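You operate a simulated robot arm through the tools that you are given. There is no shell and no other tool. Be economical: measure what you need, move in short steps, check, and stop when the job is done.

You are at the controls of a simulated two-armed robot. One attempt, no reset.

## Task
Stack the reducer marked "80 mm" from the top of the teal bench on top of the reducer labelled "90 mm". Put the green-rim spool marked "60 mm" from the top of the green bench on the shelf under the fitting bench and the green-rim spool marked "100 mm" on the teal tray. Fetch the purple sleeve from the top of the green bench and set it on the green plate. Open the right counter door, put the carton from the top of the green bench in the right cupboard shelf of the plate counter, then shut the door. Open the right cupboard door, fetch the spindle from the top of the teal bench and set it on the upper cupboard shelf and shut the door again. The order is free. Set down upright: green-rim spool.
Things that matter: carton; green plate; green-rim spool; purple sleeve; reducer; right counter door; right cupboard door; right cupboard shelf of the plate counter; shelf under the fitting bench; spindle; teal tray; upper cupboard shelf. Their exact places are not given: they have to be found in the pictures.

The check looks at the end state, three seconds after you hand in, the way a careful person would. Anything else that was tipped, shoved, dropped, spilled or broken makes it a failure.

## Robot
Two 7-joint arms with fingered hands on one trunk, on a base that drives. Base frame: it is fixed to the floor where the robot stands at the start and does not move with it; the origin is under the middle of the robot, x ahead of it, y to its left, z up; the surface under the hand at the start is at about z = 0.8. Readings come in m, rad, newtons and seconds.
The left shoulder is at the start at [0.061, 0.182, 1.173], the right one opposite. With the tool pointing down near the work surface each hand reaches from about 0.1 to 0.82 m from the robot's upright axis, wherever it stands, measured 20 degrees to its own side. Places, roughly: carton [1.25, 0.5, 0.75]; green plate (12x12x1 cm) [0.6, 0.1, 0.8]; green-rim spool [1.25, -0.25, 0.75]; purple sleeve (3x3x3 cm) [1.5, -0.5, 0.8]; reducer [0.75, 0, 0.75]; right counter door [2, 3.8, 0.4]; right cupboard door [-2.4, 2.3, 0.4]; right cupboard shelf of the plate counter [2, 4, 0.4]; shelf under the fitting bench [0.7, -2.2, 0.3]; spindle (3x3x5 cm) [0.8, 0.5, 0.8]; teal tray (20x15x3 cm) [1.1, 0.3, 0.8]; upper cupboard shelf [-2.2, 2, 0.4]. Payload 3.8 kg a hand.
The tool frame of a hand sits at the grasp point between the pads (the TCP): z along the fingers, y along the line on which they close. The tips reach 0.03 m beyond it. Largest opening 0.104 m; the body of the gripper starts 0.035 m behind the TCP. The gripper is a hand of 4 fingers: y runs from the thumb to the fingers, the wrist lies at [-0.017, -0.104, -0.178] in the tool frame, and closing takes about 1.5 s.
Orientation is that of the tool frame in the base frame, as [roll, pitch, yaw] about the fixed x, y, z axes, in that order (R = Rz(yaw) Ry(pitch) Rx(roll)). With the fingers straight down and the wrist toward the robot, the tool's x, y and z point along [0, 1, 0], [1, 0, 0] and [0, 0, -1] of the base frame.

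## Interface
- The arms move only by the tool play_rows. It takes "left_motion", "right_motion" or both (then of equal length, played together; a hand with none holds still); each is a list of rows, each a list of 7 numbers: the shift along the base's x, y, z in m, then the turn, a rotation vector about the base's x, y, z in rad, then the gripper command, from -1 (fully open) to 1 (shut), values between in proportion. In form: [[tx, ty, tz, ax, ay, az, hand], ...]. A call has 1 to 20 rows; each row shifts and turns the commanded pose from where the row before left it. Each row takes 0.2 s and may step no farther than 0.05 m and 0.15 rad from the row before; otherwise, or with a gripper value out of range, the whole call is refused. A pose out of reach is approached as far as the arm can. The call stops where the force on the tool passes 40 N (or 10 N more than at its start, if that is more) or the arm is blocked; 0.2 s more then pass. The fingers move at their own pace (about 0.072 m/s each) and stop on an object; they squeeze with about 30 N. The grip force told is the motor's: it shows also when the fingers shut on nothing. Time passes only in rows, and 0.2 s behind the last, so rows that do not move let the fingers close. The reply holds the time, the measured pose of the TCP, the force on the tool along the base axes, the opening and the grip force, in the units named above and with some noise, with the torque about the TCP (base axes, N m) and any sound that the robot's microphone picked up.
- Cameras (640 x 400 px; columns grow to the right, rows downward): "scene" is now at [0.1474, 0.0013, 1.3726]; the picture's right is [0.13, -0.99, 0.00], its down [-0.50, -0.07, -0.86] and it looks along [0.86, 0.11, -0.50] (base axes); focal length 275 px, centre (320, 200). "left" rides on the left gripper at [-0.066, -0.09, -0.126] in its tool frame; the picture's right is [-0.78, -0.30, 0.56], its down [0.57, -0.70, 0.42] and it looks along [0.26, 0.65, 0.71] (tool axes); focal length 275 px, centre (320, 200). "right" rides on the right gripper at [0.066, -0.09, -0.126] in its tool frame; the picture's right is [-0.78, 0.30, -0.56], its down [-0.57, -0.70, 0.42] and it looks along [-0.26, 0.65, 0.71] (tool axes); focal length 275 px, centre (320, 200).
- grab_frame(camera): a new picture of that camera. The clock stands still meanwhile.
- move_column(by): slides the trunk up (or, below 0, down) by that many m; the arms and the scene camera ride with it, the base frame stays. It gives what a move gives, with no picture.
- steer(legs): drives the robot by 1 to 6 legs, each [ahead, left, turn to the left] in m, m and rad, along the robot's own axes; the way and the turn of a leg run together, so that a leg with both is an arc; at most 1.5 m and 3.142 rad a leg. The arms and the cameras ride along, it lands a little off, and it stops where it bumps. It gives what a move gives.
- preshape(shape, hand): the hand has 4 fingers and takes this shape, open, in about a second: jaw (thumb against the fingers, like two jaws); tri (thumb and two fingers); tip (a fingertip pinch); poke (one finger out to press); point (the index stretched); flat (the hand flat); cup (the hand cupped); fist (a fist). The gripper value then closes the fingers along that shape, each until it touches; the sizes above hold for jaw. It gives what a move gives, with no picture.
- aim_head(pan, tilt): turns the head with the scene camera to pan (to the left, within 1.501 rad either way) and tilt (down, from -0.506 to 1.204), counted from straight ahead of the robot. It gives what a move gives.
- point_at(camera, pixels): there is no depth. For up to 12 entries [column, row, z] of the newest picture of that camera ("zoom" is the newest enlarged one), the place [x, y] in the base frame at which the ray of that pixel passes the height z, good to about 0.002 m, but the place of the scene camera against the robot may be out by one fixed shift of up to 0.025 m in any direction. The clock stands still meanwhile.
- close_up(camera, box): a new picture of the part [left, top, right, bottom] of that camera's present view, enlarged. The clock stands still meanwhile.
- finish_job(): hands the job in; it is judged then, once.

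Go step by step. Measure first, check grasps and placings, and put right what went wrong. The budget is 322 turns and 200 pictures, counting those below and the enlarged ones. Unless the task says otherwise, let go and move clear before handing in.

The tools are called after ">>>" by a JSON object that holds its "op" and its "data". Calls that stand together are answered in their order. play_rows: Moves the arms, as the interface text tells. Its arguments: {"type":"object","properties":{"left_motion":{"type":"array","items":{"type":"array","items":{"type":"number"}}},"right_motion":{"type":"array","items":{"type":"array","items":{"type":"number"}}}},"required":[]} The other tools are called the same way: move_column (by) slides the trunk up or down; preshape (shape, hand) gives the hand a shape; steer (legs) drives the base; aim_head (pan, tilt) turns the head that bears the scene camera; grab_frame (camera) takes a picture; point_at (camera, pixels) gives the place at which the rays of pixels pass given heights; close_up (camera, box) takes an enlarged picture of a part of a camera's view; finish_job () hands the job in.

At the start:

```text
time: 0.0
left_tcp_pos: [0.5086, 0.3319, 1.2467]
left_tool_rot: [3.141, 0.001, 1.571]
left_contact_force: [-0.6, 0.0, -0.4]
left_wrist_torque: [-0.02, -0.01, -0.02]
left_grip_width: 0.1039
left_grasp_force: 0.1
left_shape: jaw
right_tcp_pos: [0.5811, -0.1398, 1.2098]
right_tool_rot: [3.141, 0.001, 1.572]
right_contact_force: [-0.2, 0.1, -0.8]
right_wrist_torque: [0.03, 0.02, -0.02]
right_grip_width: 0.1034
right_grasp_force: 0.1
right_shape: jaw
trunk travel left (down, up): [-0.325, 0.431]
robot x, y, heading: [0.002, -0.001, -0.004]
head pan, tilt: [0.133, 0.525]
```

scene: 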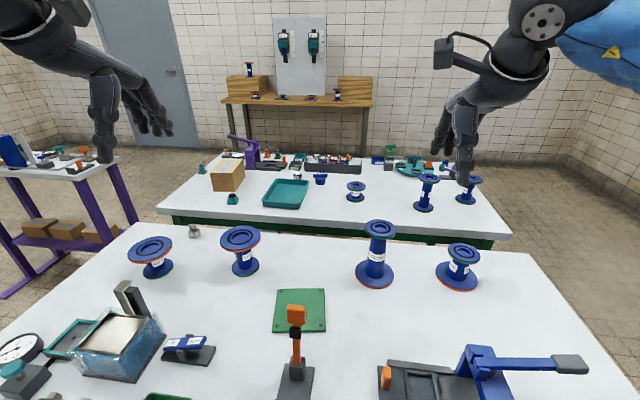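
right: 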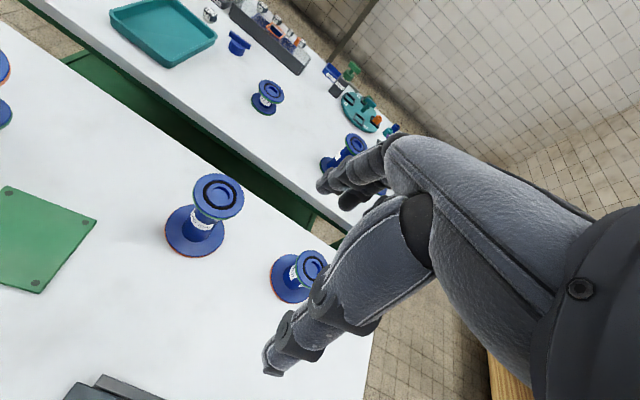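
left: 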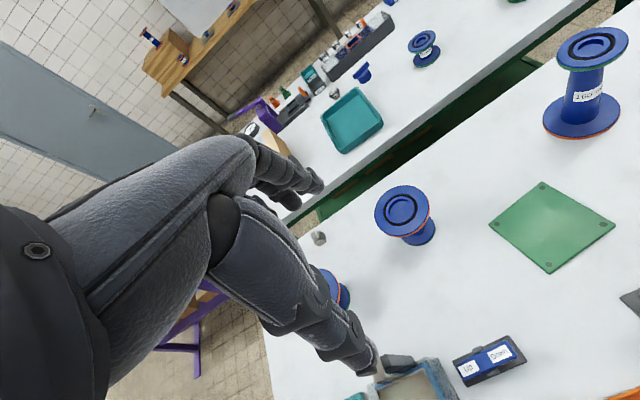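

The scene shows a near bench (teal?) with reducers/spools and a far bench (green legs). I'll enlarge parts to read the labels.

>>> {"op": "close_up", "data": {"camera": "scene", "box": [110, 210, 310, 335]}}

>>> {"op": "close_up", "data": {"camera": "scene", "box": [340, 160, 500, 300]}}

>>> {"op": "close_up", "data": {"camera": "scene", "box": [190, 120, 350, 220]}}

>>> {"op": "close_up", "data": {"camera": "scene", "box": [340, 130, 500, 230]}}

```text
3.20 times, centred on (210, 272) of scene
```

zoom: 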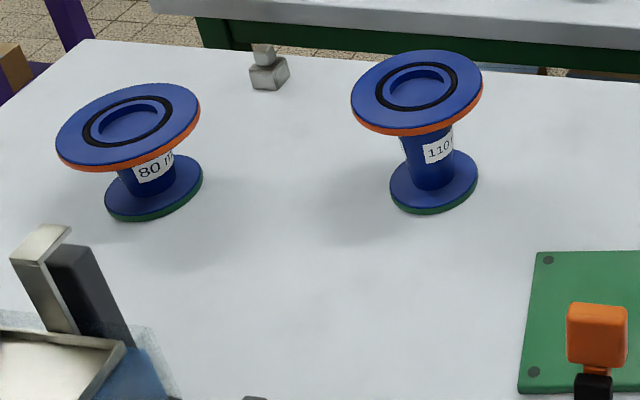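

```text
2.86 times, centred on (420, 230) of scene
```

zoom: 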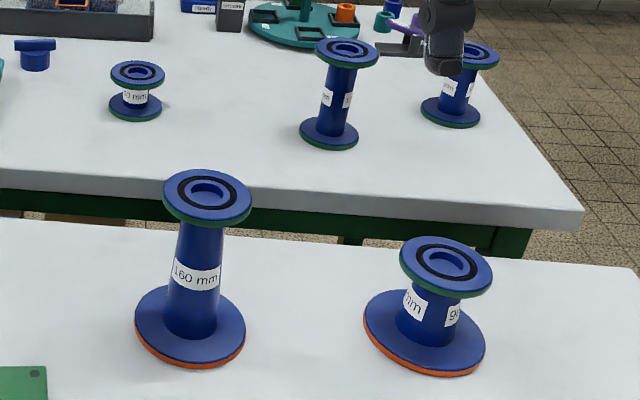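

```text
4.00 times, centred on (270, 170) of scene
```

zoom: 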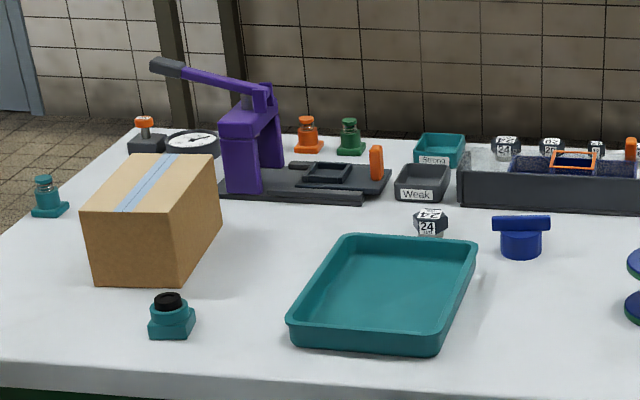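

```text
4.00 times, centred on (420, 180) of scene
```

zoom: 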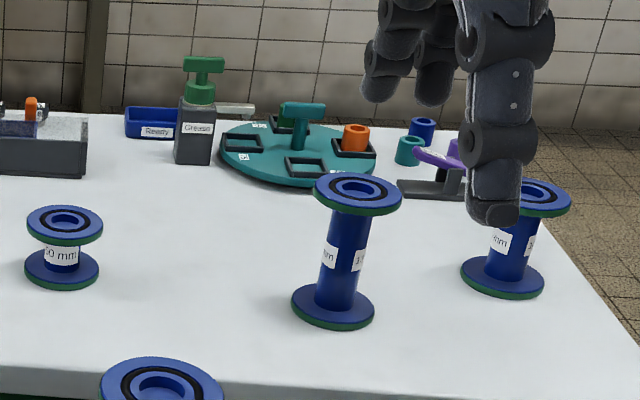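

The 80 mm reducer is at (150,255), 110 at (241,250), 160 at (375,255), probably 90 at (459,268). The right hand hides part of the far bench, so I'll pull it back and look again.

>>> {"op": "play_rows", "data": {"right_motion": [[-0.05, -0.03, 0.0, 0, 0, 0, -1], [-0.05, -0.03, 0.0, 0, 0, 0, -1], [-0.05, -0.03, 0, 0, 0, 0, -1], [-0.05, -0.03, 0, 0, 0, 0, -1]], "left_motion": [[-0.05, 0.03, 0.0, 0, 0, 0, -1], [-0.05, 0.03, 0.0, 0, 0, 0, -1], [-0.05, 0.03, 0, 0, 0, 0, -1], [0, 0.03, 0, 0, 0, 0, -1]]}}

>>> {"op": "aim_head", "data": {"pan": -0.2, "tilt": 0.5}}

>>> {"op": "grab_frame", "data": {"camera": "scene"}}

```text
refused: row 1 steps farther than a row can; nothing moved
```

```text
time: 0.8
left_tcp_pos: [0.5087, 0.3327, 1.2461]
left_tool_rot: [3.141, 0.002, 1.571]
left_contact_force: [0.5, -0.1, -0.1]
left_wrist_torque: [-0.01, 0.02, -0.02]
left_grip_width: 0.1037
left_grasp_force: 0.0
left_shape: jaw
right_tcp_pos: [0.5793, -0.1392, 1.2106]
right_tool_rot: [3.141, 0.0, 1.57]
right_contact_force: [1.3, -0.1, 0.1]
right_wrist_torque: [-0.02, 0.01, 0.04]
right_grip_width: 0.1036
right_grasp_force: 0.1
right_shape: jaw
trunk travel left (down, up): [-0.325, 0.431]
robot x, y, heading: [-0.0014, -0.002, 0.002]
head pan, tilt: [-0.201, 0.499]
```

```text
192 pictures are left
```

scene: 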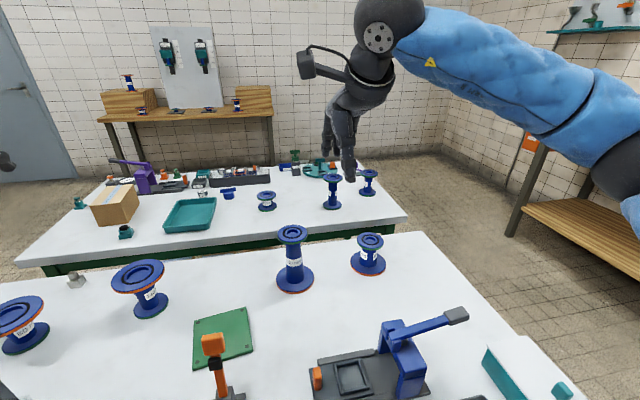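

The hand still hides the sleeve area near (345,150); I'll pull both hands back.

>>> {"op": "play_rows", "data": {"right_motion": [[-0.04, -0.02, 0.0, 0, 0, 0, -1], [-0.04, -0.02, 0.0, 0, 0, 0, -1], [-0.04, -0.02, 0, 0, 0, 0, -1], [-0.04, -0.02, 0, 0, 0, 0, -1], [-0.04, -0.02, 0, 0, 0, 0, -1], [-0.04, -0.02, 0, 0, 0, 0, -1]], "left_motion": [[-0.04, 0.0, 0.0, 0, 0, 0, -1], [-0.04, 0.0, 0.0, 0, 0, 0, -1], [-0.04, 0.0, 0, 0, 0, 0, -1], [-0.04, 0.0, 0, 0, 0, 0, -1], [0, 0.0, 0, 0, 0, 0, -1], [0, 0.0, 0, 0, 0, 0, -1]]}}

>>> {"op": "grab_frame", "data": {"camera": "scene"}}

>>> {"op": "close_up", "data": {"camera": "scene", "box": [220, 130, 420, 255]}}

```text
time: 2.2
left_tcp_pos: [0.3474, 0.3324, 1.2458]
left_tool_rot: [3.14, 0.0, 1.571]
left_contact_force: [0.1, -0.7, -0.3]
left_wrist_torque: [0.03, -0.01, 0.02]
left_grip_width: 0.1036
left_grasp_force: 0.0
left_shape: jaw
right_tcp_pos: [0.339, -0.26, 1.2065]
right_tool_rot: [-3.141, -0.001, 1.57]
right_contact_force: [-0.1, -0.3, 0.7]
right_wrist_torque: [0.03, -0.01, 0.01]
right_grip_width: 0.104
right_grasp_force: 0.1
right_shape: jaw
trunk travel left (down, up): [-0.325, 0.431]
robot x, y, heading: [-0.0007, -0.0003, -0.0]
head pan, tilt: [-0.201, 0.499]
```

```text
191 pictures are left
```

scene: 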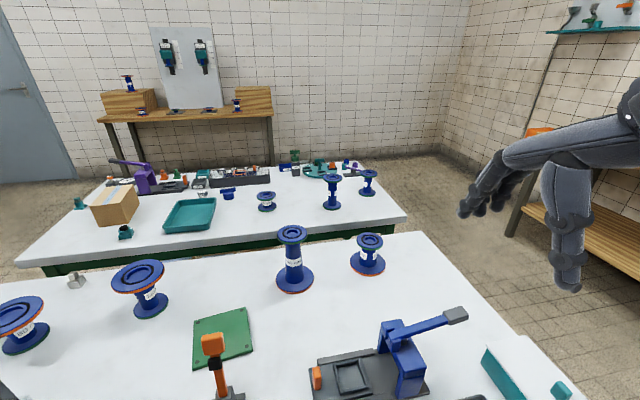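

```text
3.20 times, centred on (320, 192) of scene
```

zoom: 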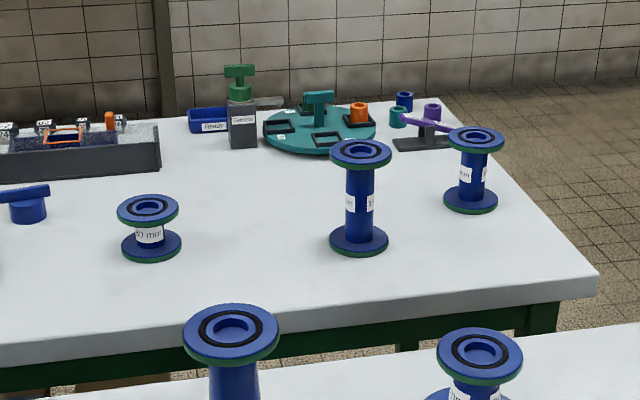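

The purple sleeve looks to be at about (355,165), next to the teal and blue sleeves. I'll enlarge more to read the labels.

>>> {"op": "close_up", "data": {"camera": "scene", "box": [316, 150, 396, 215]}}

>>> {"op": "close_up", "data": {"camera": "scene", "box": [250, 180, 290, 215]}}

>>> {"op": "close_up", "data": {"camera": "scene", "box": [340, 225, 400, 280]}}

>>> {"op": "close_up", "data": {"camera": "scene", "box": [0, 255, 120, 360]}}

```text
6.15 times, centred on (356, 182) of scene
```

zoom: 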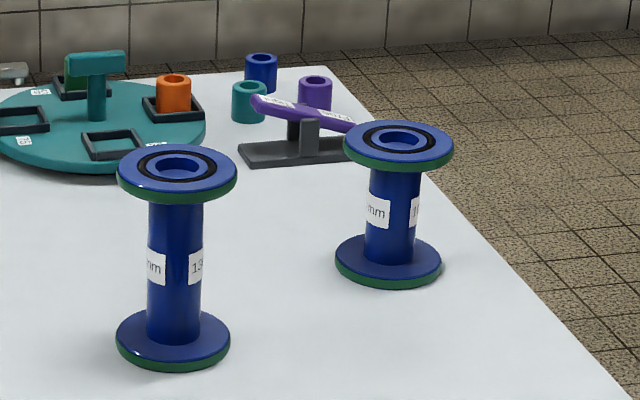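

```text
11.43 times, centred on (270, 198) of scene
```

zoom: 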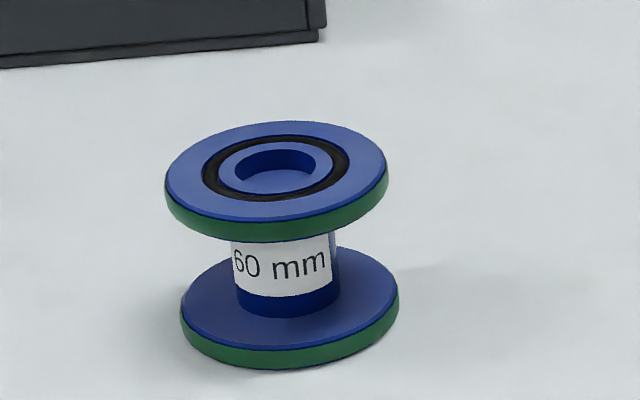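

```text
7.27 times, centred on (370, 252) of scene
```

zoom: 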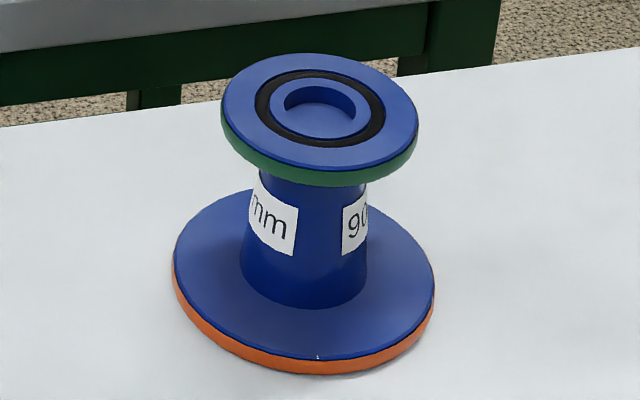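

```text
3.81 times, centred on (60, 308) of scene
```

zoom: 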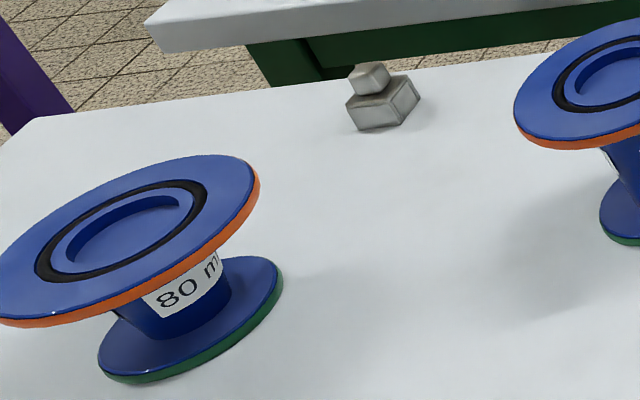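

Labels: 60 mm at (267,200), 130 mm at (332,192), the right one (368,183) starts with 1; 90 mm at (368,254). I'll measure sizes and look around at tables from other angles.

>>> {"op": "point_at", "data": {"camera": "scene", "pixels": [[349.8, 261.6, 0.81], [385.7, 264.4, 0.81], [356.5, 239.6, 0.885], [383.5, 242.4, 0.885], [222, 337, 0.81], [267, 208, 0.8], [332, 207, 0.8], [368, 193, 0.8], [355, 168, 0.8], [76, 284, 0.8], [190, 228, 0.8]]}}

>>> {"op": "aim_head", "data": {"pan": 0.3, "tilt": 1.0}}

>>> {"op": "grab_frame", "data": {"camera": "scene"}}

>>> {"op": "aim_head", "data": {"pan": 1.3, "tilt": 0.3}}

>>> {"op": "grab_frame", "data": {"camera": "scene"}}

>>> {"op": "aim_head", "data": {"pan": -1.3, "tilt": 0.4}}

>>> {"op": "grab_frame", "data": {"camera": "scene"}}

```text
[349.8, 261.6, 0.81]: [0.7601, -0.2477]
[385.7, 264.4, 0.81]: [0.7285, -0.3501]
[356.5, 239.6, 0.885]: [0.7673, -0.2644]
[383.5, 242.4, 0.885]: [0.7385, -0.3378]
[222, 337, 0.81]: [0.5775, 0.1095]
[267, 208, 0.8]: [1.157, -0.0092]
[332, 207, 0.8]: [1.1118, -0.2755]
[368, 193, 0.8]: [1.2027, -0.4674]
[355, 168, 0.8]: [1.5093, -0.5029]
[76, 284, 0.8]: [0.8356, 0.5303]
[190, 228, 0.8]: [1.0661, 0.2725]
```

```text
time: 3.1
left_tcp_pos: [0.3504, 0.3316, 1.2469]
left_tool_rot: [3.141, 0.0, 1.571]
left_contact_force: [0.1, 0.0, -0.2]
left_wrist_torque: [-0.01, -0.01, 0.0]
left_grip_width: 0.1041
left_grasp_force: 0.1
left_shape: jaw
right_tcp_pos: [0.341, -0.2588, 1.2079]
right_tool_rot: [3.141, 0.001, 1.572]
right_contact_force: [0.0, 0.0, -0.5]
right_wrist_torque: [0.0, -0.01, -0.03]
right_grip_width: 0.1036
right_grasp_force: 0.1
right_shape: jaw
trunk travel left (down, up): [-0.325, 0.431]
robot x, y, heading: [-0.0033, 0.0004, 0.0]
head pan, tilt: [0.3, 1.0]
```

```text
185 pictures are left
```

scene: 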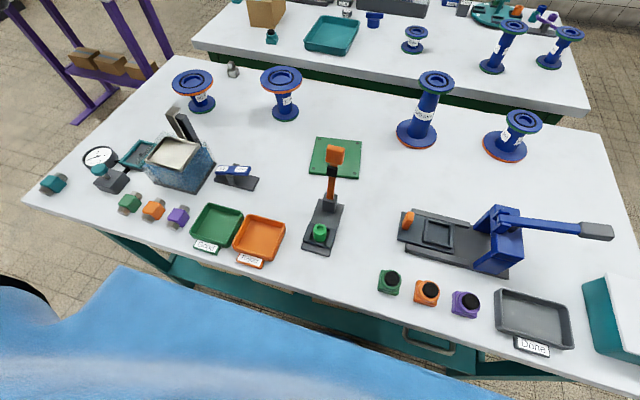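

```text
time: 4.4
left_tcp_pos: [0.3497, 0.3323, 1.2457]
left_tool_rot: [-3.142, 0.0, 1.571]
left_contact_force: [-0.2, -0.1, -0.9]
left_wrist_torque: [-0.02, 0.01, 0.03]
left_grip_width: 0.104
left_grasp_force: 0.1
left_shape: jaw
right_tcp_pos: [0.3418, -0.2604, 1.208]
right_tool_rot: [3.141, 0.001, 1.572]
right_contact_force: [-0.3, -0.4, 0.1]
right_wrist_torque: [0.03, 0.02, -0.01]
right_grip_width: 0.1039
right_grasp_force: 0.1
right_shape: jaw
trunk travel left (down, up): [-0.325, 0.431]
robot x, y, heading: [0.0025, 0.0, -0.003]
head pan, tilt: [1.3, 0.3]
```

```text
184 pictures are left
```

scene: 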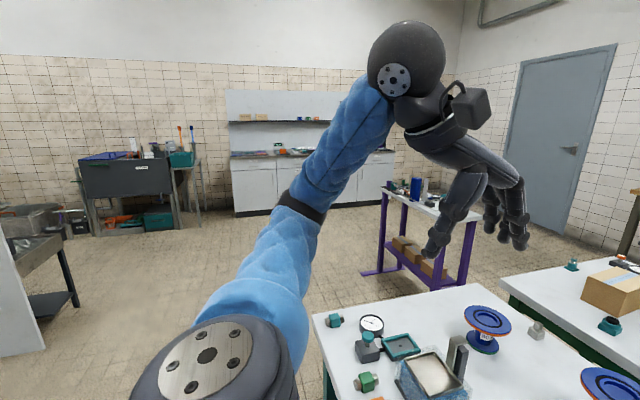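

```text
time: 6.8
left_tcp_pos: [0.3504, 0.3324, 1.2454]
left_tool_rot: [-3.141, 0.001, 1.569]
left_contact_force: [0.7, 0.0, -0.2]
left_wrist_torque: [0.01, -0.02, -0.02]
left_grip_width: 0.1036
left_grasp_force: 0.1
left_shape: jaw
right_tcp_pos: [0.3413, -0.2584, 1.207]
right_tool_rot: [3.14, 0.0, 1.572]
right_contact_force: [0.3, 0.2, 0.0]
right_wrist_torque: [0.01, -0.02, -0.01]
right_grip_width: 0.1037
right_grasp_force: 0.0
right_shape: jaw
trunk travel left (down, up): [-0.325, 0.431]
robot x, y, heading: [-0.0043, -0.0023, 0.004]
head pan, tilt: [-1.3, 0.4]
```

```text
183 pictures are left
```

scene: 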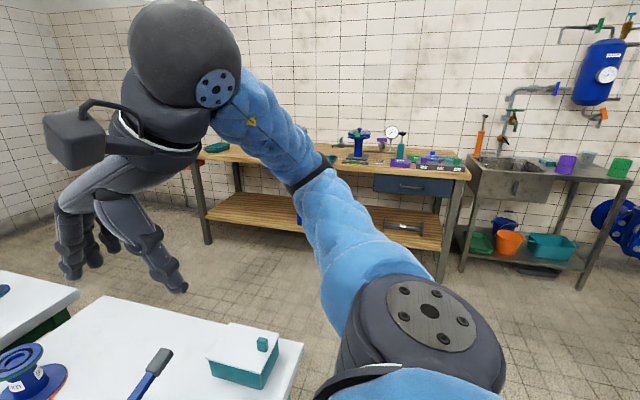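

The near bench has teal legs (teal bench) and the fitting bench is to the right with a wooden shelf below. Large reducer flange ≈0.107 m, small ≈0.079 m. Next I look at the 80 mm reducer and spindle.

>>> {"op": "aim_head", "data": {"pan": 0.4, "tilt": 0.75}}

>>> {"op": "grab_frame", "data": {"camera": "scene"}}

>>> {"op": "grab_frame", "data": {"camera": "left"}}

```text
time: 8.5
left_tcp_pos: [0.3498, 0.3315, 1.2461]
left_tool_rot: [3.141, 0.001, 1.571]
left_contact_force: [-0.9, 0.2, 0.4]
left_wrist_torque: [0.02, 0.04, -0.01]
left_grip_width: 0.1039
left_grasp_force: 0.1
left_shape: jaw
right_tcp_pos: [0.3417, -0.2592, 1.2065]
right_tool_rot: [3.141, 0.001, 1.572]
right_contact_force: [0.0, -1.0, 0.7]
right_wrist_torque: [0.0, 0.02, -0.02]
right_grip_width: 0.1038
right_grasp_force: 0.0
right_shape: jaw
trunk travel left (down, up): [-0.325, 0.431]
robot x, y, heading: [0.0, -0.0001, -0.002]
head pan, tilt: [0.4, 0.75]
```

```text
182 pictures are left
```

scene: 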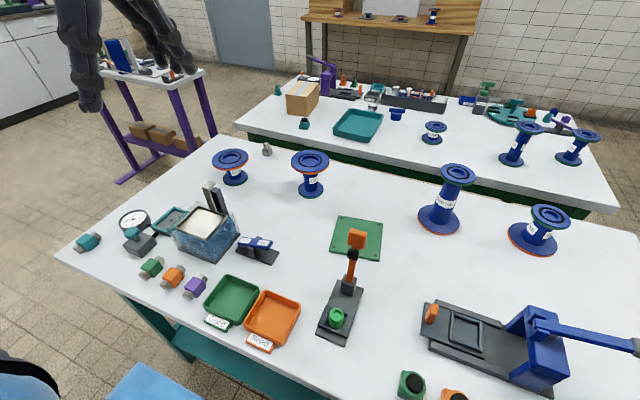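

```text
181 pictures are left
```

left: 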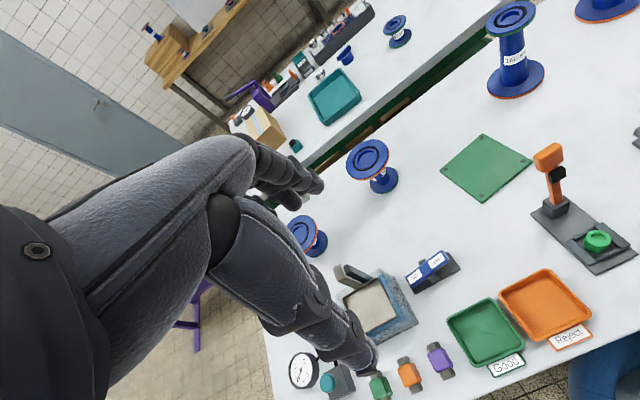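

I'll measure the 80 mm reducer, spindle and the plate from this frame with enlarged views.

>>> {"op": "point_at", "data": {"camera": "scene", "pixels": [[212, 160, 0.875], [249, 160, 0.875], [230, 153, 0.88], [230, 168, 0.88], [234, 179, 0.81], [267, 154, 0.8], [310, 192, 0.81], [440, 222, 0.81], [532, 242, 0.81], [357, 238, 0.81], [229, 156, 0.88]]}}

>>> {"op": "close_up", "data": {"camera": "scene", "box": [200, 130, 290, 190]}}

>>> {"op": "close_up", "data": {"camera": "left", "box": [230, 130, 410, 260]}}

```text
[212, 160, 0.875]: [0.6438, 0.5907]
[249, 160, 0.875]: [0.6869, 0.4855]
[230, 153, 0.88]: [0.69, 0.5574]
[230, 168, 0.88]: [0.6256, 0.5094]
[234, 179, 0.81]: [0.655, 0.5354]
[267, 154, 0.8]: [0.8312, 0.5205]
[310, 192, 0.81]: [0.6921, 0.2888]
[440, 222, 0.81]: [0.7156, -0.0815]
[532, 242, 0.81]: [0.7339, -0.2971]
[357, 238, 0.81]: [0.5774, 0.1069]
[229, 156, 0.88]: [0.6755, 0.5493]
```

```text
6.67 times, centred on (245, 160) of scene
```

zoom: 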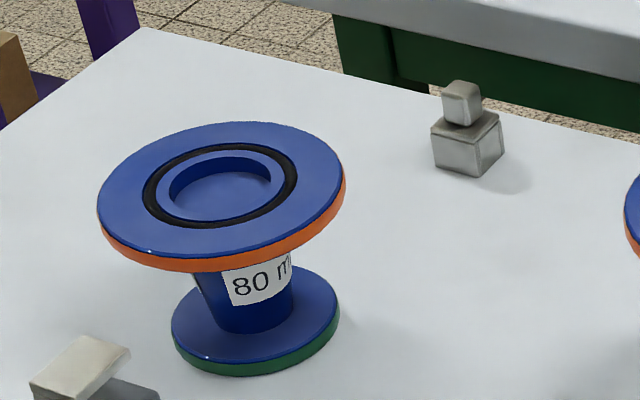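

```text
3.08 times, centred on (320, 195) of left
```

zoom: 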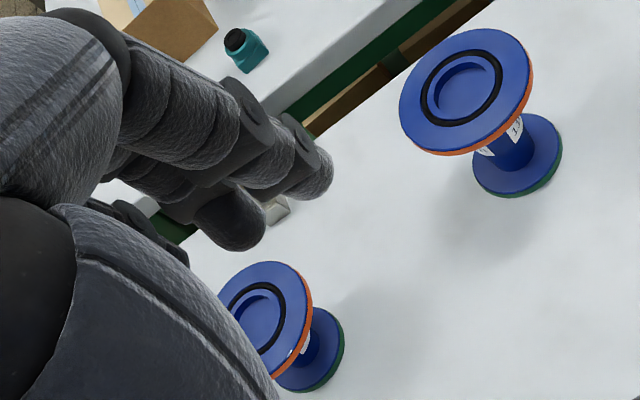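

The 80 mm reducer's top flange (≈0.11 m) is too wide to straddle, so I plan to hold its rim from the side with fingers under and thumb on top. I'll test in free air whether the left arm can reach that palm-up pose.

>>> {"op": "play_rows", "data": {"left_motion": [[0.03, 0, 0, 0, -0.15, 0, -1], [0.03, 0, 0, 0, -0.15, 0, -1], [0.02, 0, 0, 0, -0.15, 0, -1], [0.01, 0, 0, 0, -0.15, 0, -1], [0, 0, 0, 0, -0.15, 0, -1], [0, 0, 0, 0, -0.15, 0, -1], [0, 0, 0, 0, -0.15, 0, -1], [0, 0, 0, 0, -0.15, 0, -1], [0, 0, 0, 0, -0.15, 0, -1], [0, 0, 0, 0, -0.15, 0, -1], [0, 0, 0, 0, -0.07, 0, -1]]}}

>>> {"op": "play_rows", "data": {"left_motion": [[0, 0, 0, -0.15, 0, 0, -1], [0, 0, 0, -0.15, 0, 0, -1], [0, 0, 0, -0.15, 0, 0, -1], [0, 0, 0, -0.15, 0, 0, -1], [0, 0, 0, -0.15, 0, 0, -1], [0, 0, 0, -0.15, 0, 0, -1], [0, 0, 0, -0.15, 0, 0, -1], [0, 0, 0, -0.15, 0, 0, -1], [0, 0, 0, -0.15, 0, 0, -1], [0, 0, 0, -0.15, 0, 0, -1], [0, 0, 0, -0.15, 0, 0, -1], [0, 0, 0, -0.15, 0, 0, -1], [0, 0, 0, -0.15, 0, 0, -1], [0, 0, 0, -0.15, 0, 0, -1], [0, 0, 0, -0.15, 0, 0, -1], [0, 0, 0, -0.15, 0, 0, -1], [0, 0, 0, -0.15, 0, 0, -1], [0, 0, 0, -0.15, 0, 0, -1], [0, 0, 0, -0.15, 0, 0, -1], [0, 0, 0, -0.15, 0, 0, -1]]}}

>>> {"op": "grab_frame", "data": {"camera": "scene"}}

```text
time: 10.9
left_tcp_pos: [0.477, 0.3544, 1.2663]
left_tool_rot: [1.572, 0.001, 1.57]
left_contact_force: [0.2, 0.4, -0.7]
left_wrist_torque: [0.03, 0.01, 0.02]
left_grip_width: 0.1035
left_grasp_force: 0.1
left_shape: jaw
left hand out of reach, approached as far as the arm can: row 5, 6, 7, 8
right_tcp_pos: [0.3406, -0.2592, 1.2074]
right_tool_rot: [3.14, -0.001, 1.572]
right_contact_force: [0.0, 0.1, -0.5]
right_wrist_torque: [-0.02, 0.03, 0.01]
right_grip_width: 0.1036
right_grasp_force: 0.1
right_shape: jaw
trunk travel left (down, up): [-0.325, 0.431]
robot x, y, heading: [-0.0023, 0.001, 0.001]
head pan, tilt: [0.4, 0.75]
```

```text
time: 15.1
left_tcp_pos: [0.5374, 0.3912, 1.2585]
left_tool_rot: [-1.569, 0.141, -1.569]
left_contact_force: [-0.8, 0.2, -0.4]
left_wrist_torque: [0.0, 0.02, 0.03]
left_grip_width: 0.1038
left_grasp_force: 0.1
left_shape: jaw
left hand out of reach, approached as far as the arm can: row 4, 6, 18, 19, 20
right_tcp_pos: [0.3405, -0.2591, 1.2077]
right_tool_rot: [3.141, -0.001, 1.572]
right_contact_force: [-0.2, 0.5, 0.5]
right_wrist_torque: [0.02, 0.0, 0.01]
right_grip_width: 0.104
right_grasp_force: 0.1
right_shape: jaw
trunk travel left (down, up): [-0.325, 0.431]
robot x, y, heading: [0.0006, 0.0009, -0.002]
head pan, tilt: [0.4, 0.75]
```

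```text
178 pictures are left
```

scene: 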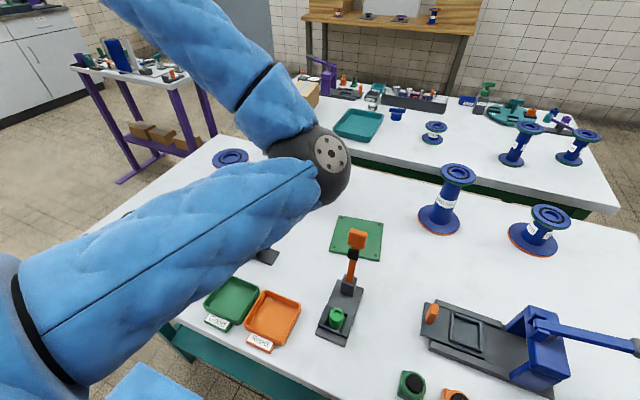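

The palm-up pose is reachable. Before lowering, I compare the hand camera's localisation (110 mm reducer) to the scene camera's to learn the scene shift.

>>> {"op": "point_at", "data": {"camera": "left", "pixels": [[383, 180, 0.81], [441, 170, 0.805], [529, 158, 0.805], [480, 135, 0.805], [490, 202, 0.805], [368, 159, 0.91], [516, 78, 0.81]]}}

>>> {"op": "point_at", "data": {"camera": "scene", "pixels": [[335, 217, 0.805], [383, 223, 0.805], [380, 261, 0.805], [330, 255, 0.805], [440, 222, 0.81]]}}

>>> {"op": "grab_frame", "data": {"camera": "left"}}

```text
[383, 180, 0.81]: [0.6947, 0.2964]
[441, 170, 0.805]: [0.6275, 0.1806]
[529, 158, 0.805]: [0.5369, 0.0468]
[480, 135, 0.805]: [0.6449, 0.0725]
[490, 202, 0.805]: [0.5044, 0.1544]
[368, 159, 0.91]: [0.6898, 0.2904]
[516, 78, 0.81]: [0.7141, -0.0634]
```

```text
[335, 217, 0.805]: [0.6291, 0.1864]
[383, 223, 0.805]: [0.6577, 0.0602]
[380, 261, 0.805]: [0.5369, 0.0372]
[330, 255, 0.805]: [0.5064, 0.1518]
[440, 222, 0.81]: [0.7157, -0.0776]
```

```text
177 pictures are left
```

left: 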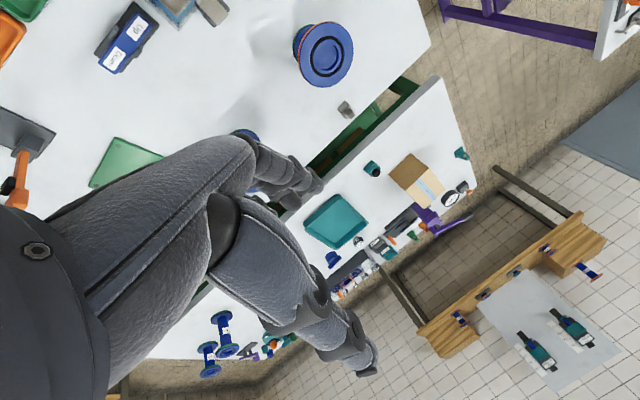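

The two cameras agree to within about 6 mm. Now locate the 80 mm flange in the left camera, centre ≈(327,53).

>>> {"op": "close_up", "data": {"camera": "left", "box": [265, 0, 385, 110]}}

>>> {"op": "point_at", "data": {"camera": "left", "pixels": [[327, 53, 0.88], [354, 52, 0.88], [326, 22, 0.88], [324, 86, 0.88], [345, 110, 0.81]]}}

```text
3.64 times, centred on (325, 55) of left
```

zoom: 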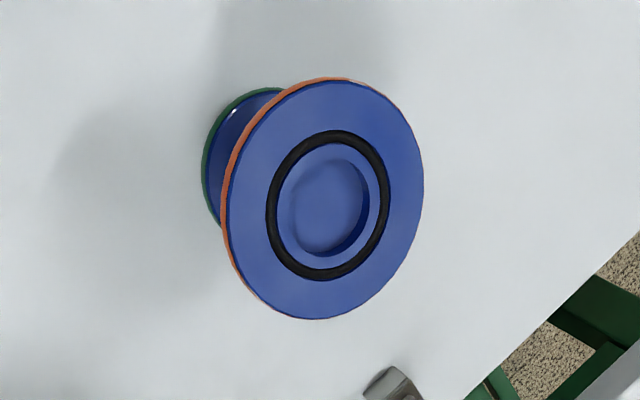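

```text
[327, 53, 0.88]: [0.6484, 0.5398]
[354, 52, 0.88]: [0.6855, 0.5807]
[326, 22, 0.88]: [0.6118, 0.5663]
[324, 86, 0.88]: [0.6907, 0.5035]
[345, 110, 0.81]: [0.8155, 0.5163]
```

The container with a bracket at (210,195) in the scene picture is in front of the reducer; I check its place to choose the approach direction.

>>> {"op": "aim_head", "data": {"pan": 0.55, "tilt": 0.85}}

>>> {"op": "play_rows", "data": {"left_motion": [[0, 0.04, 0.0, -0.14, 0, 0, 0], [0, 0.04, 0, 0, 0, -0.15, 0], [0, 0.04, 0, 0, 0, -0.15, 0], [0, 0.04, 0, 0, 0, -0.15, 0], [0, 0.04, 0, 0, 0, -0.15, 0], [0, 0.04, 0, 0, 0, -0.15, 0], [0, 0.04, 0, 0, 0, -0.15, 0], [0, 0.02, 0, 0, 0, -0.15, 0]]}}

>>> {"op": "grab_frame", "data": {"camera": "scene"}}

```text
time: 15.8
left_tcp_pos: [0.537, 0.3902, 1.2578]
left_tool_rot: [-1.569, 0.145, -1.573]
left_contact_force: [0.4, 0.7, -0.2]
left_wrist_torque: [0.02, 0.0, 0.01]
left_grip_width: 0.1034
left_grasp_force: 0.0
left_shape: jaw
right_tcp_pos: [0.3422, -0.2594, 1.2077]
right_tool_rot: [3.141, 0.0, 1.571]
right_contact_force: [-0.7, -1.6, 0.6]
right_wrist_torque: [-0.01, 0.0, 0.0]
right_grip_width: 0.104
right_grasp_force: 0.1
right_shape: jaw
trunk travel left (down, up): [-0.325, 0.431]
robot x, y, heading: [0.0016, 0.0031, -0.0]
head pan, tilt: [0.55, 0.85]
```

```text
time: 17.6
left_tcp_pos: [0.4732, 0.6507, 1.2549]
left_tool_rot: [-1.56, -0.009, -2.425]
left_contact_force: [0.3, 1.2, -0.3]
left_wrist_torque: [-0.03, -0.06, -0.03]
left_grip_width: 0.0521
left_grasp_force: 0.1
left_shape: jaw
left hand out of reach, approached as far as the arm can: row 7, 8
right_tcp_pos: [0.3416, -0.2567, 1.2084]
right_tool_rot: [-3.141, 0.002, 1.57]
right_contact_force: [0.1, 0.3, -0.1]
right_wrist_torque: [0.01, -0.01, -0.04]
right_grip_width: 0.1037
right_grasp_force: 0.1
right_shape: jaw
trunk travel left (down, up): [-0.325, 0.431]
robot x, y, heading: [-0.0017, -0.0008, 0.003]
head pan, tilt: [0.55, 0.85]
```

```text
175 pictures are left
```

scene: 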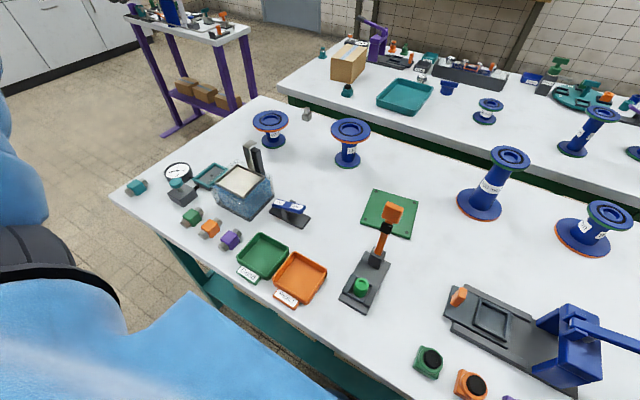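

>>> {"op": "point_at", "data": {"camera": "scene", "pixels": [[258, 172, 0.8], [252, 143, 0.9], [217, 205, 0.8], [245, 218, 0.8], [215, 185, 0.8], [178, 172, 0.8], [271, 118, 0.88], [274, 142, 0.805], [255, 100, 0.8], [120, 195, 0.8], [307, 117, 0.8]]}}

>>> {"op": "close_up", "data": {"camera": "scene", "box": [160, 90, 320, 230]}}

```text
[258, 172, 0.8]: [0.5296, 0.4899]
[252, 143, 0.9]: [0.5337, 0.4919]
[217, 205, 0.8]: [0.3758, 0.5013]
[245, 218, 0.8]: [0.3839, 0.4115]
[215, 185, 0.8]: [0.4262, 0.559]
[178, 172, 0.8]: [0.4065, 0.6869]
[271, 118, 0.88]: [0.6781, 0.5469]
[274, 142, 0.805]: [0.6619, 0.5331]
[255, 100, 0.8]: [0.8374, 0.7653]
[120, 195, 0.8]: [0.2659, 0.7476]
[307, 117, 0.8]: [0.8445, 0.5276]
```

```text
2.86 times, centred on (240, 160) of scene
```

zoom: 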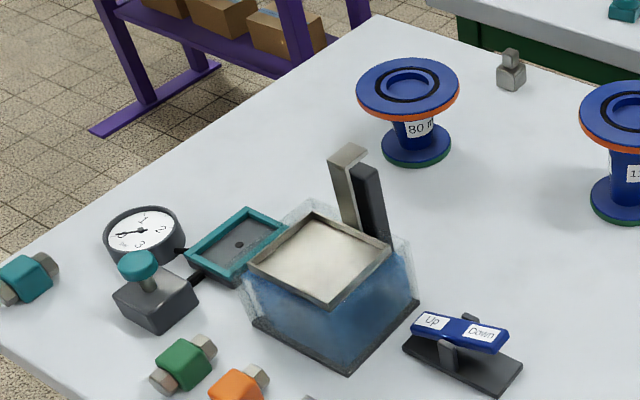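

Bracket stands at (0.53,0.49), so I'll approach the reducer diagonally from the left. First drive the base 0.3 m to the left.

>>> {"op": "steer", "data": {"legs": [[0, 0.3, 0]]}}

>>> {"op": "play_rows", "data": {"left_motion": [[0.03, -0.03, 0, 0, 0, -0.1, 0], [0.03, -0.03, 0, 0, 0, -0.1, 0], [0, -0.04, 0, 0, 0, 0, 0], [0, -0.04, 0, 0, 0, 0, 0], [0, -0.04, 0, 0, 0, 0, 0], [0, -0.04, 0, 0, 0, 0, 0], [0, 0, 0, 0, 0, 0, 0]]}}

>>> {"op": "grab_frame", "data": {"camera": "scene"}}

```text
time: 19.6
left_tcp_pos: [0.4759, 0.9477, 1.256]
left_tool_rot: [-1.563, -0.009, -2.426]
left_contact_force: [0.0, 0.1, -0.5]
left_wrist_torque: [-0.01, -0.02, -0.01]
left_grip_width: 0.0521
left_grasp_force: 0.1
left_shape: jaw
right_tcp_pos: [0.3418, 0.042, 1.2085]
right_tool_rot: [3.141, 0.002, 1.568]
right_contact_force: [0.2, 0.4, 0.0]
right_wrist_torque: [-0.03, -0.02, -0.05]
right_grip_width: 0.1036
right_grasp_force: 0.0
right_shape: jaw
trunk travel left (down, up): [-0.325, 0.431]
robot x, y, heading: [0.001, 0.3008, -0.001]
head pan, tilt: [0.55, 0.85]
```

```text
time: 21.2
left_tcp_pos: [0.5151, 0.7164, 1.2533]
left_tool_rot: [-1.562, -0.008, -2.624]
left_contact_force: [-0.7, 0.8, -0.7]
left_wrist_torque: [0.0, -0.03, -0.02]
left_grip_width: 0.052
left_grasp_force: 0.0
left_shape: jaw
left hand out of reach, approached as far as the arm can: row 1, 2
right_tcp_pos: [0.3395, 0.0407, 1.2077]
right_tool_rot: [-3.141, 0.0, 1.569]
right_contact_force: [0.1, -0.6, 0.4]
right_wrist_torque: [0.0, 0.03, -0.04]
right_grip_width: 0.1037
right_grasp_force: 0.0
right_shape: jaw
trunk travel left (down, up): [-0.325, 0.431]
robot x, y, heading: [-0.0023, 0.3007, -0.007]
head pan, tilt: [0.55, 0.85]
```

```text
173 pictures are left
```

scene: 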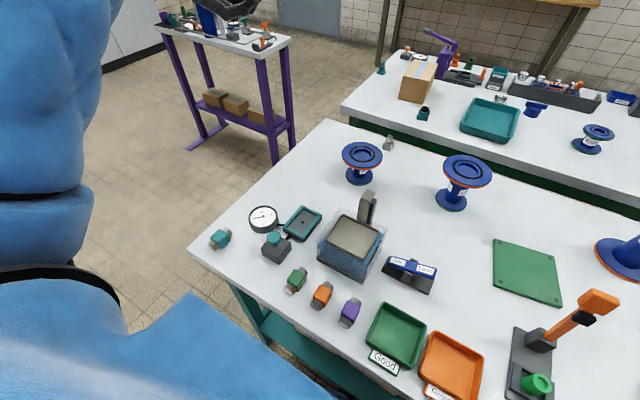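

Hand is now pointing toward the reducer at -60°. Lowering to the pregrasp beside the rim, stopping higher to check.

>>> {"op": "play_rows", "data": {"left_motion": [[0.03, 0, -0.03, 0, 0, 0, 0], [0.03, -0.02, -0.03, 0, 0, 0, 0], [0.01, -0.03, -0.03, 0, 0, 0, 0], [0, -0.02, -0.04, 0, 0, 0, 0], [0, 0, -0.04, 0, 0, 0, 0], [0, 0, -0.04, 0, 0, 0, 0], [0, 0, -0.04, 0, 0, 0, 0], [0, 0, -0.04, 0, 0, 0, 0], [0, 0, 0, 0, 0, 0, 0]]}}

>>> {"op": "grab_frame", "data": {"camera": "scene"}}

>>> {"op": "grab_frame", "data": {"camera": "left"}}

```text
time: 23.2
left_tcp_pos: [0.5845, 0.6461, 0.9621]
left_tool_rot: [-1.562, -0.008, -2.629]
left_contact_force: [-0.3, 0.1, 0.3]
left_wrist_torque: [0.04, 0.0, -0.01]
left_grip_width: 0.052
left_grasp_force: 0.1
left_shape: jaw
right_tcp_pos: [0.3409, 0.04, 1.2081]
right_tool_rot: [-3.14, 0.0, 1.569]
right_contact_force: [-0.7, 0.8, 0.0]
right_wrist_torque: [0.01, -0.01, 0.02]
right_grip_width: 0.104
right_grasp_force: 0.1
right_shape: jaw
trunk travel left (down, up): [-0.325, 0.431]
robot x, y, heading: [-0.0034, 0.2995, -0.005]
head pan, tilt: [0.55, 0.85]
```

```text
172 pictures are left
```

scene: 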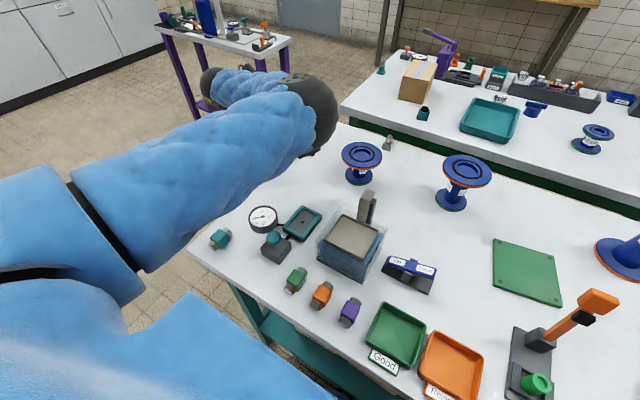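

```text
171 pictures are left
```

left: 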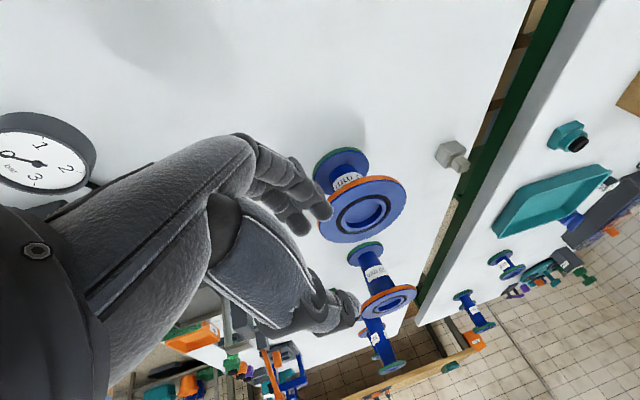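

Clear so far. Lower to the flange height (z≈0.875) and check with the left camera.

>>> {"op": "play_rows", "data": {"left_motion": [[0.005, 0, -0.03, 0, 0, 0, 0], [0.005, 0, -0.03, 0, 0, 0, 0], [0, 0, -0.025, 0, 0, 0, 0], [0, 0, 0, 0, 0, 0, 0]]}}

>>> {"op": "grab_frame", "data": {"camera": "left"}}

```text
time: 24.2
left_tcp_pos: [0.5953, 0.6466, 0.8767]
left_tool_rot: [-1.565, -0.007, -2.623]
left_contact_force: [-0.3, -0.1, 0.3]
left_wrist_torque: [-0.01, 0.0, -0.02]
left_grip_width: 0.052
left_grasp_force: 0.0
left_shape: jaw
right_tcp_pos: [0.3411, 0.0394, 1.2076]
right_tool_rot: [-3.14, -0.001, 1.569]
right_contact_force: [-0.1, -0.5, -0.5]
right_wrist_torque: [-0.01, -0.03, 0.03]
right_grip_width: 0.1039
right_grasp_force: 0.0
right_shape: jaw
trunk travel left (down, up): [-0.325, 0.431]
robot x, y, heading: [0.0001, 0.2972, -0.001]
head pan, tilt: [0.55, 0.85]
```

```text
170 pictures are left
```

left: 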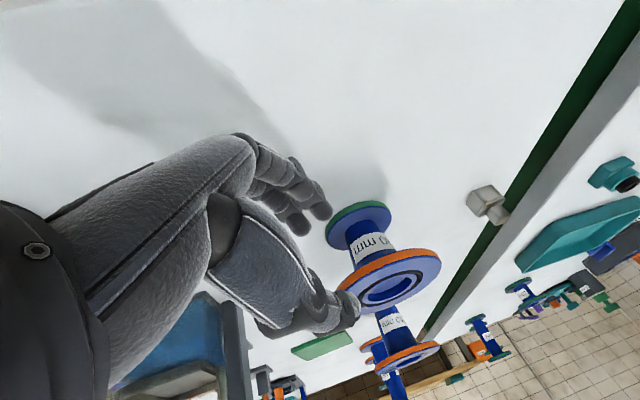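

The rim lies between thumb (350,305) and fingers (320,215). Advance 0.07 m along the finger direction and check.

>>> {"op": "play_rows", "data": {"left_motion": [[0.0125, -0.0217, 0, 0, 0, 0, 0], [0.0125, -0.0217, 0, 0, 0, 0, 0], [0.01, -0.0173, 0, 0, 0, 0, 0], [0, 0, 0, 0, 0, 0, 0]]}}

>>> {"op": "grab_frame", "data": {"camera": "left"}}

```text
time: 25.2
left_tcp_pos: [0.63, 0.5871, 0.8784]
left_tool_rot: [-1.562, -0.009, -2.629]
left_contact_force: [0.1, 0.1, 0.4]
left_wrist_torque: [0.02, 0.03, -0.05]
left_grip_width: 0.0521
left_grasp_force: 0.0
left_shape: jaw
right_tcp_pos: [0.3408, 0.0412, 1.2065]
right_tool_rot: [3.14, 0.0, 1.569]
right_contact_force: [-0.9, -0.1, -0.7]
right_wrist_torque: [0.01, 0.01, -0.03]
right_grip_width: 0.1038
right_grasp_force: 0.0
right_shape: jaw
trunk travel left (down, up): [-0.325, 0.431]
robot x, y, heading: [-0.0012, 0.3002, 0.001]
head pan, tilt: [0.55, 0.85]
```

```text
169 pictures are left
```

left: 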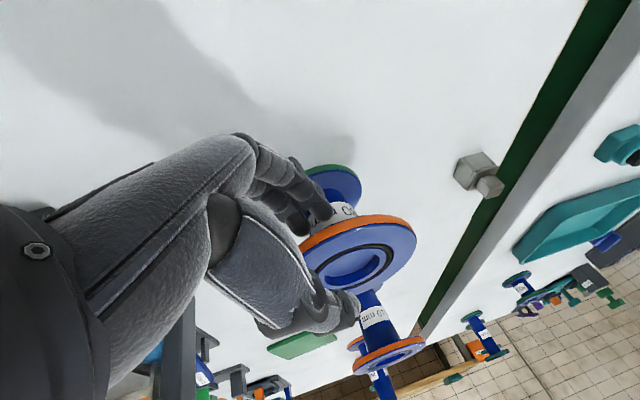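

Fingers appear under the rim and thumb above it. Close and see.

>>> {"op": "play_rows", "data": {"left_motion": [[0, 0, 0, 0, 0, 0, 0.4], [0, 0, 0, 0, 0, 0, 0.6], [0, 0, 0, 0, 0, 0, 0.8], [0, 0, 0, 0, 0, 0, 1], [0, 0, 0, 0, 0, 0, 1], [0, 0, 0, 0, 0, 0, 1]]}}

>>> {"op": "grab_frame", "data": {"camera": "left"}}

```text
time: 26.6
left_tcp_pos: [0.6308, 0.5862, 0.8786]
left_tool_rot: [-1.562, -0.01, -2.627]
left_contact_force: [-0.2, 0.2, -0.3]
left_wrist_torque: [0.09, -0.04, 0.03]
left_grip_width: 0.0052
left_grasp_force: 30.0
left_shape: jaw
right_tcp_pos: [0.3419, 0.0404, 1.2077]
right_tool_rot: [3.141, 0.0, 1.569]
right_contact_force: [0.1, 0.7, -0.2]
right_wrist_torque: [-0.02, -0.02, 0.0]
right_grip_width: 0.1037
right_grasp_force: 0.2
right_shape: jaw
trunk travel left (down, up): [-0.325, 0.431]
robot x, y, heading: [0.0031, 0.3036, 0.005]
head pan, tilt: [0.55, 0.85]
```

```text
168 pictures are left
```

left: 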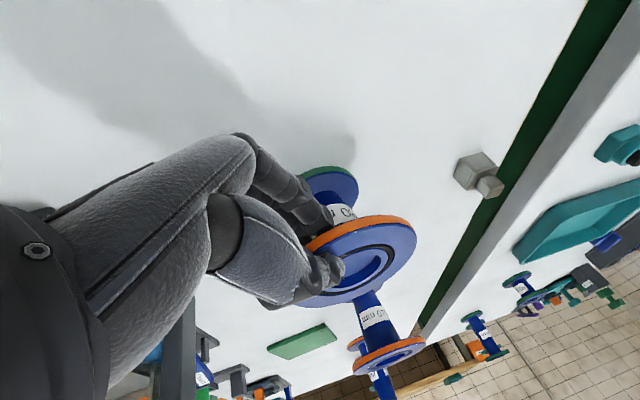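

The flange rim is pinched (width 5 mm, 30 N). Lift a bit and check.

>>> {"op": "play_rows", "data": {"left_motion": [[0, 0, 0.015, 0, 0, 0, 1], [0, 0, 0.02, 0, 0, 0, 1], [0, 0, 0.03, 0, 0, 0, 1], [0, 0, 0, 0, 0, 0, 1]]}}

>>> {"op": "grab_frame", "data": {"camera": "left"}}

>>> {"op": "grab_frame", "data": {"camera": "scene"}}

```text
time: 27.6
left_tcp_pos: [0.6309, 0.5848, 0.9447]
left_tool_rot: [-1.563, -0.01, -2.627]
left_contact_force: [0.1, 0.6, -2.9]
left_wrist_torque: [0.09, 0.03, 0.01]
left_grip_width: 0.0045
left_grasp_force: 30.0
left_shape: jaw
right_tcp_pos: [0.3399, 0.0401, 1.208]
right_tool_rot: [3.141, -0.001, 1.57]
right_contact_force: [-1.3, -0.6, 0.7]
right_wrist_torque: [0.0, 0.01, 0.0]
right_grip_width: 0.1038
right_grasp_force: 0.1
right_shape: jaw
trunk travel left (down, up): [-0.325, 0.431]
robot x, y, heading: [-0.0014, 0.3001, -0.001]
head pan, tilt: [0.55, 0.85]
```

```text
167 pictures are left
```

left: 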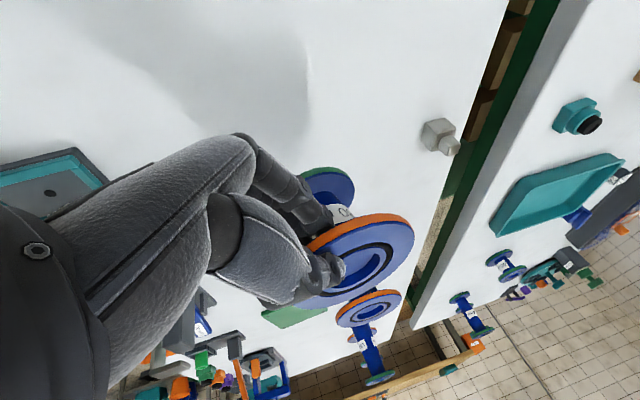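

```text
166 pictures are left
```

scene: 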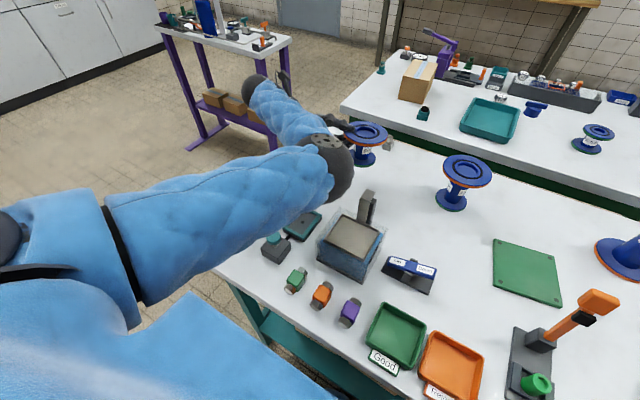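

The 80 mm reducer is held level. Lift higher, turn the hand to about -35° so it clears the 160 mm reducer, then drive right.

>>> {"op": "play_rows", "data": {"left_motion": [[0, 0, 0.04, 0, 0, 0, 1], [0, 0, 0.04, 0, 0, 0, 1], [0, 0, 0.04, 0, 0, 0, 1], [0, 0, 0.04, 0, 0, 0, 1], [0, 0, 0.02, 0, 0, 0.1, 1], [0, 0, 0, 0, 0, 0.12, 1], [0, 0, 0, 0, 0, 0.12, 1], [0, 0, 0, 0, 0, 0.1, 1], [0, 0, 0, 0, 0, 0, 1]]}}

>>> {"op": "steer", "data": {"legs": [[0, -0.8, 0]]}}

>>> {"op": "aim_head", "data": {"pan": 0.3, "tilt": 0.75}}

>>> {"op": "grab_frame", "data": {"camera": "scene"}}

>>> {"op": "grab_frame", "data": {"camera": "left"}}

```text
time: 29.6
left_tcp_pos: [0.6301, 0.5858, 1.1244]
left_tool_rot: [-1.565, -0.009, -2.186]
left_contact_force: [0.3, -0.2, -2.8]
left_wrist_torque: [0.08, 0.09, 0.01]
left_grip_width: 0.0052
left_grasp_force: 30.1
left_shape: jaw
right_tcp_pos: [0.3415, 0.0401, 1.2062]
right_tool_rot: [-3.139, -0.001, 1.57]
right_contact_force: [0.5, 0.1, -0.5]
right_wrist_torque: [-0.01, 0.01, 0.01]
right_grip_width: 0.1038
right_grasp_force: 0.0
right_shape: jaw
trunk travel left (down, up): [-0.325, 0.431]
robot x, y, heading: [-0.0003, 0.3034, 0.0]
head pan, tilt: [0.55, 0.85]
```

```text
time: 34.0
left_tcp_pos: [0.6215, -0.2226, 1.1246]
left_tool_rot: [-1.563, -0.01, -2.181]
left_contact_force: [-0.8, 0.6, -0.8]
left_wrist_torque: [0.07, 0.17, -0.1]
left_grip_width: 0.005
left_grasp_force: 30.3
left_shape: jaw
right_tcp_pos: [0.3362, -0.7729, 1.2072]
right_tool_rot: [3.14, 0.0, 1.576]
right_contact_force: [-0.1, -1.0, 1.6]
right_wrist_torque: [0.09, 0.01, 0.04]
right_grip_width: 0.104
right_grasp_force: 0.1
right_shape: jaw
trunk travel left (down, up): [-0.325, 0.431]
robot x, y, heading: [-0.0027, -0.5171, 0.007]
head pan, tilt: [0.55, 0.85]
```

```text
time: 34.7
left_tcp_pos: [0.6212, -0.2283, 1.1247]
left_tool_rot: [-1.564, -0.008, -2.183]
left_contact_force: [0.3, -0.3, -2.3]
left_wrist_torque: [0.07, 0.1, -0.03]
left_grip_width: 0.005
left_grasp_force: 30.3
left_shape: jaw
right_tcp_pos: [0.333, -0.776, 1.208]
right_tool_rot: [-3.141, 0.0, 1.571]
right_contact_force: [-0.1, 0.1, -0.4]
right_wrist_torque: [0.02, 0.0, -0.03]
right_grip_width: 0.1041
right_grasp_force: 0.0
right_shape: jaw
trunk travel left (down, up): [-0.325, 0.431]
robot x, y, heading: [-0.0093, -0.5182, -0.003]
head pan, tilt: [0.3, 0.75]
```

```text
165 pictures are left
```

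scene: 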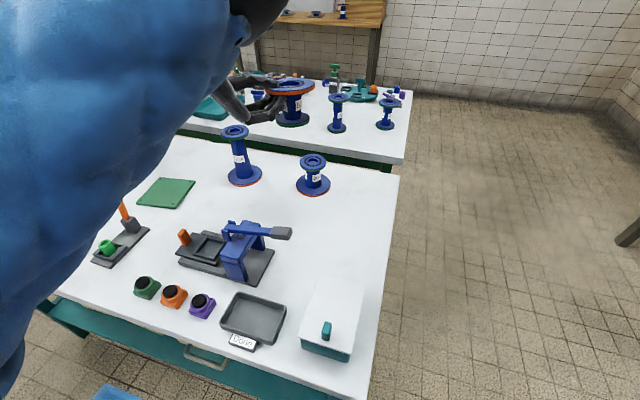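

```text
164 pictures are left
```

left: 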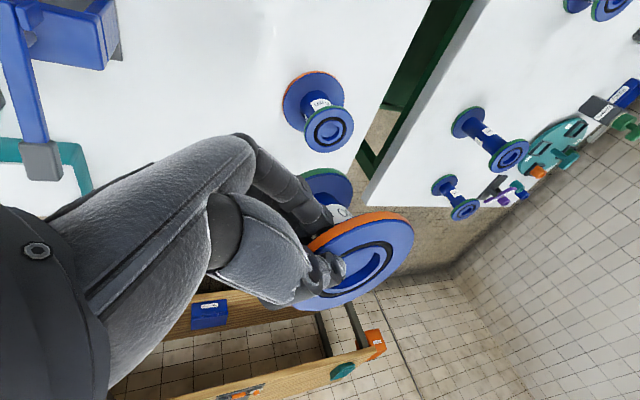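

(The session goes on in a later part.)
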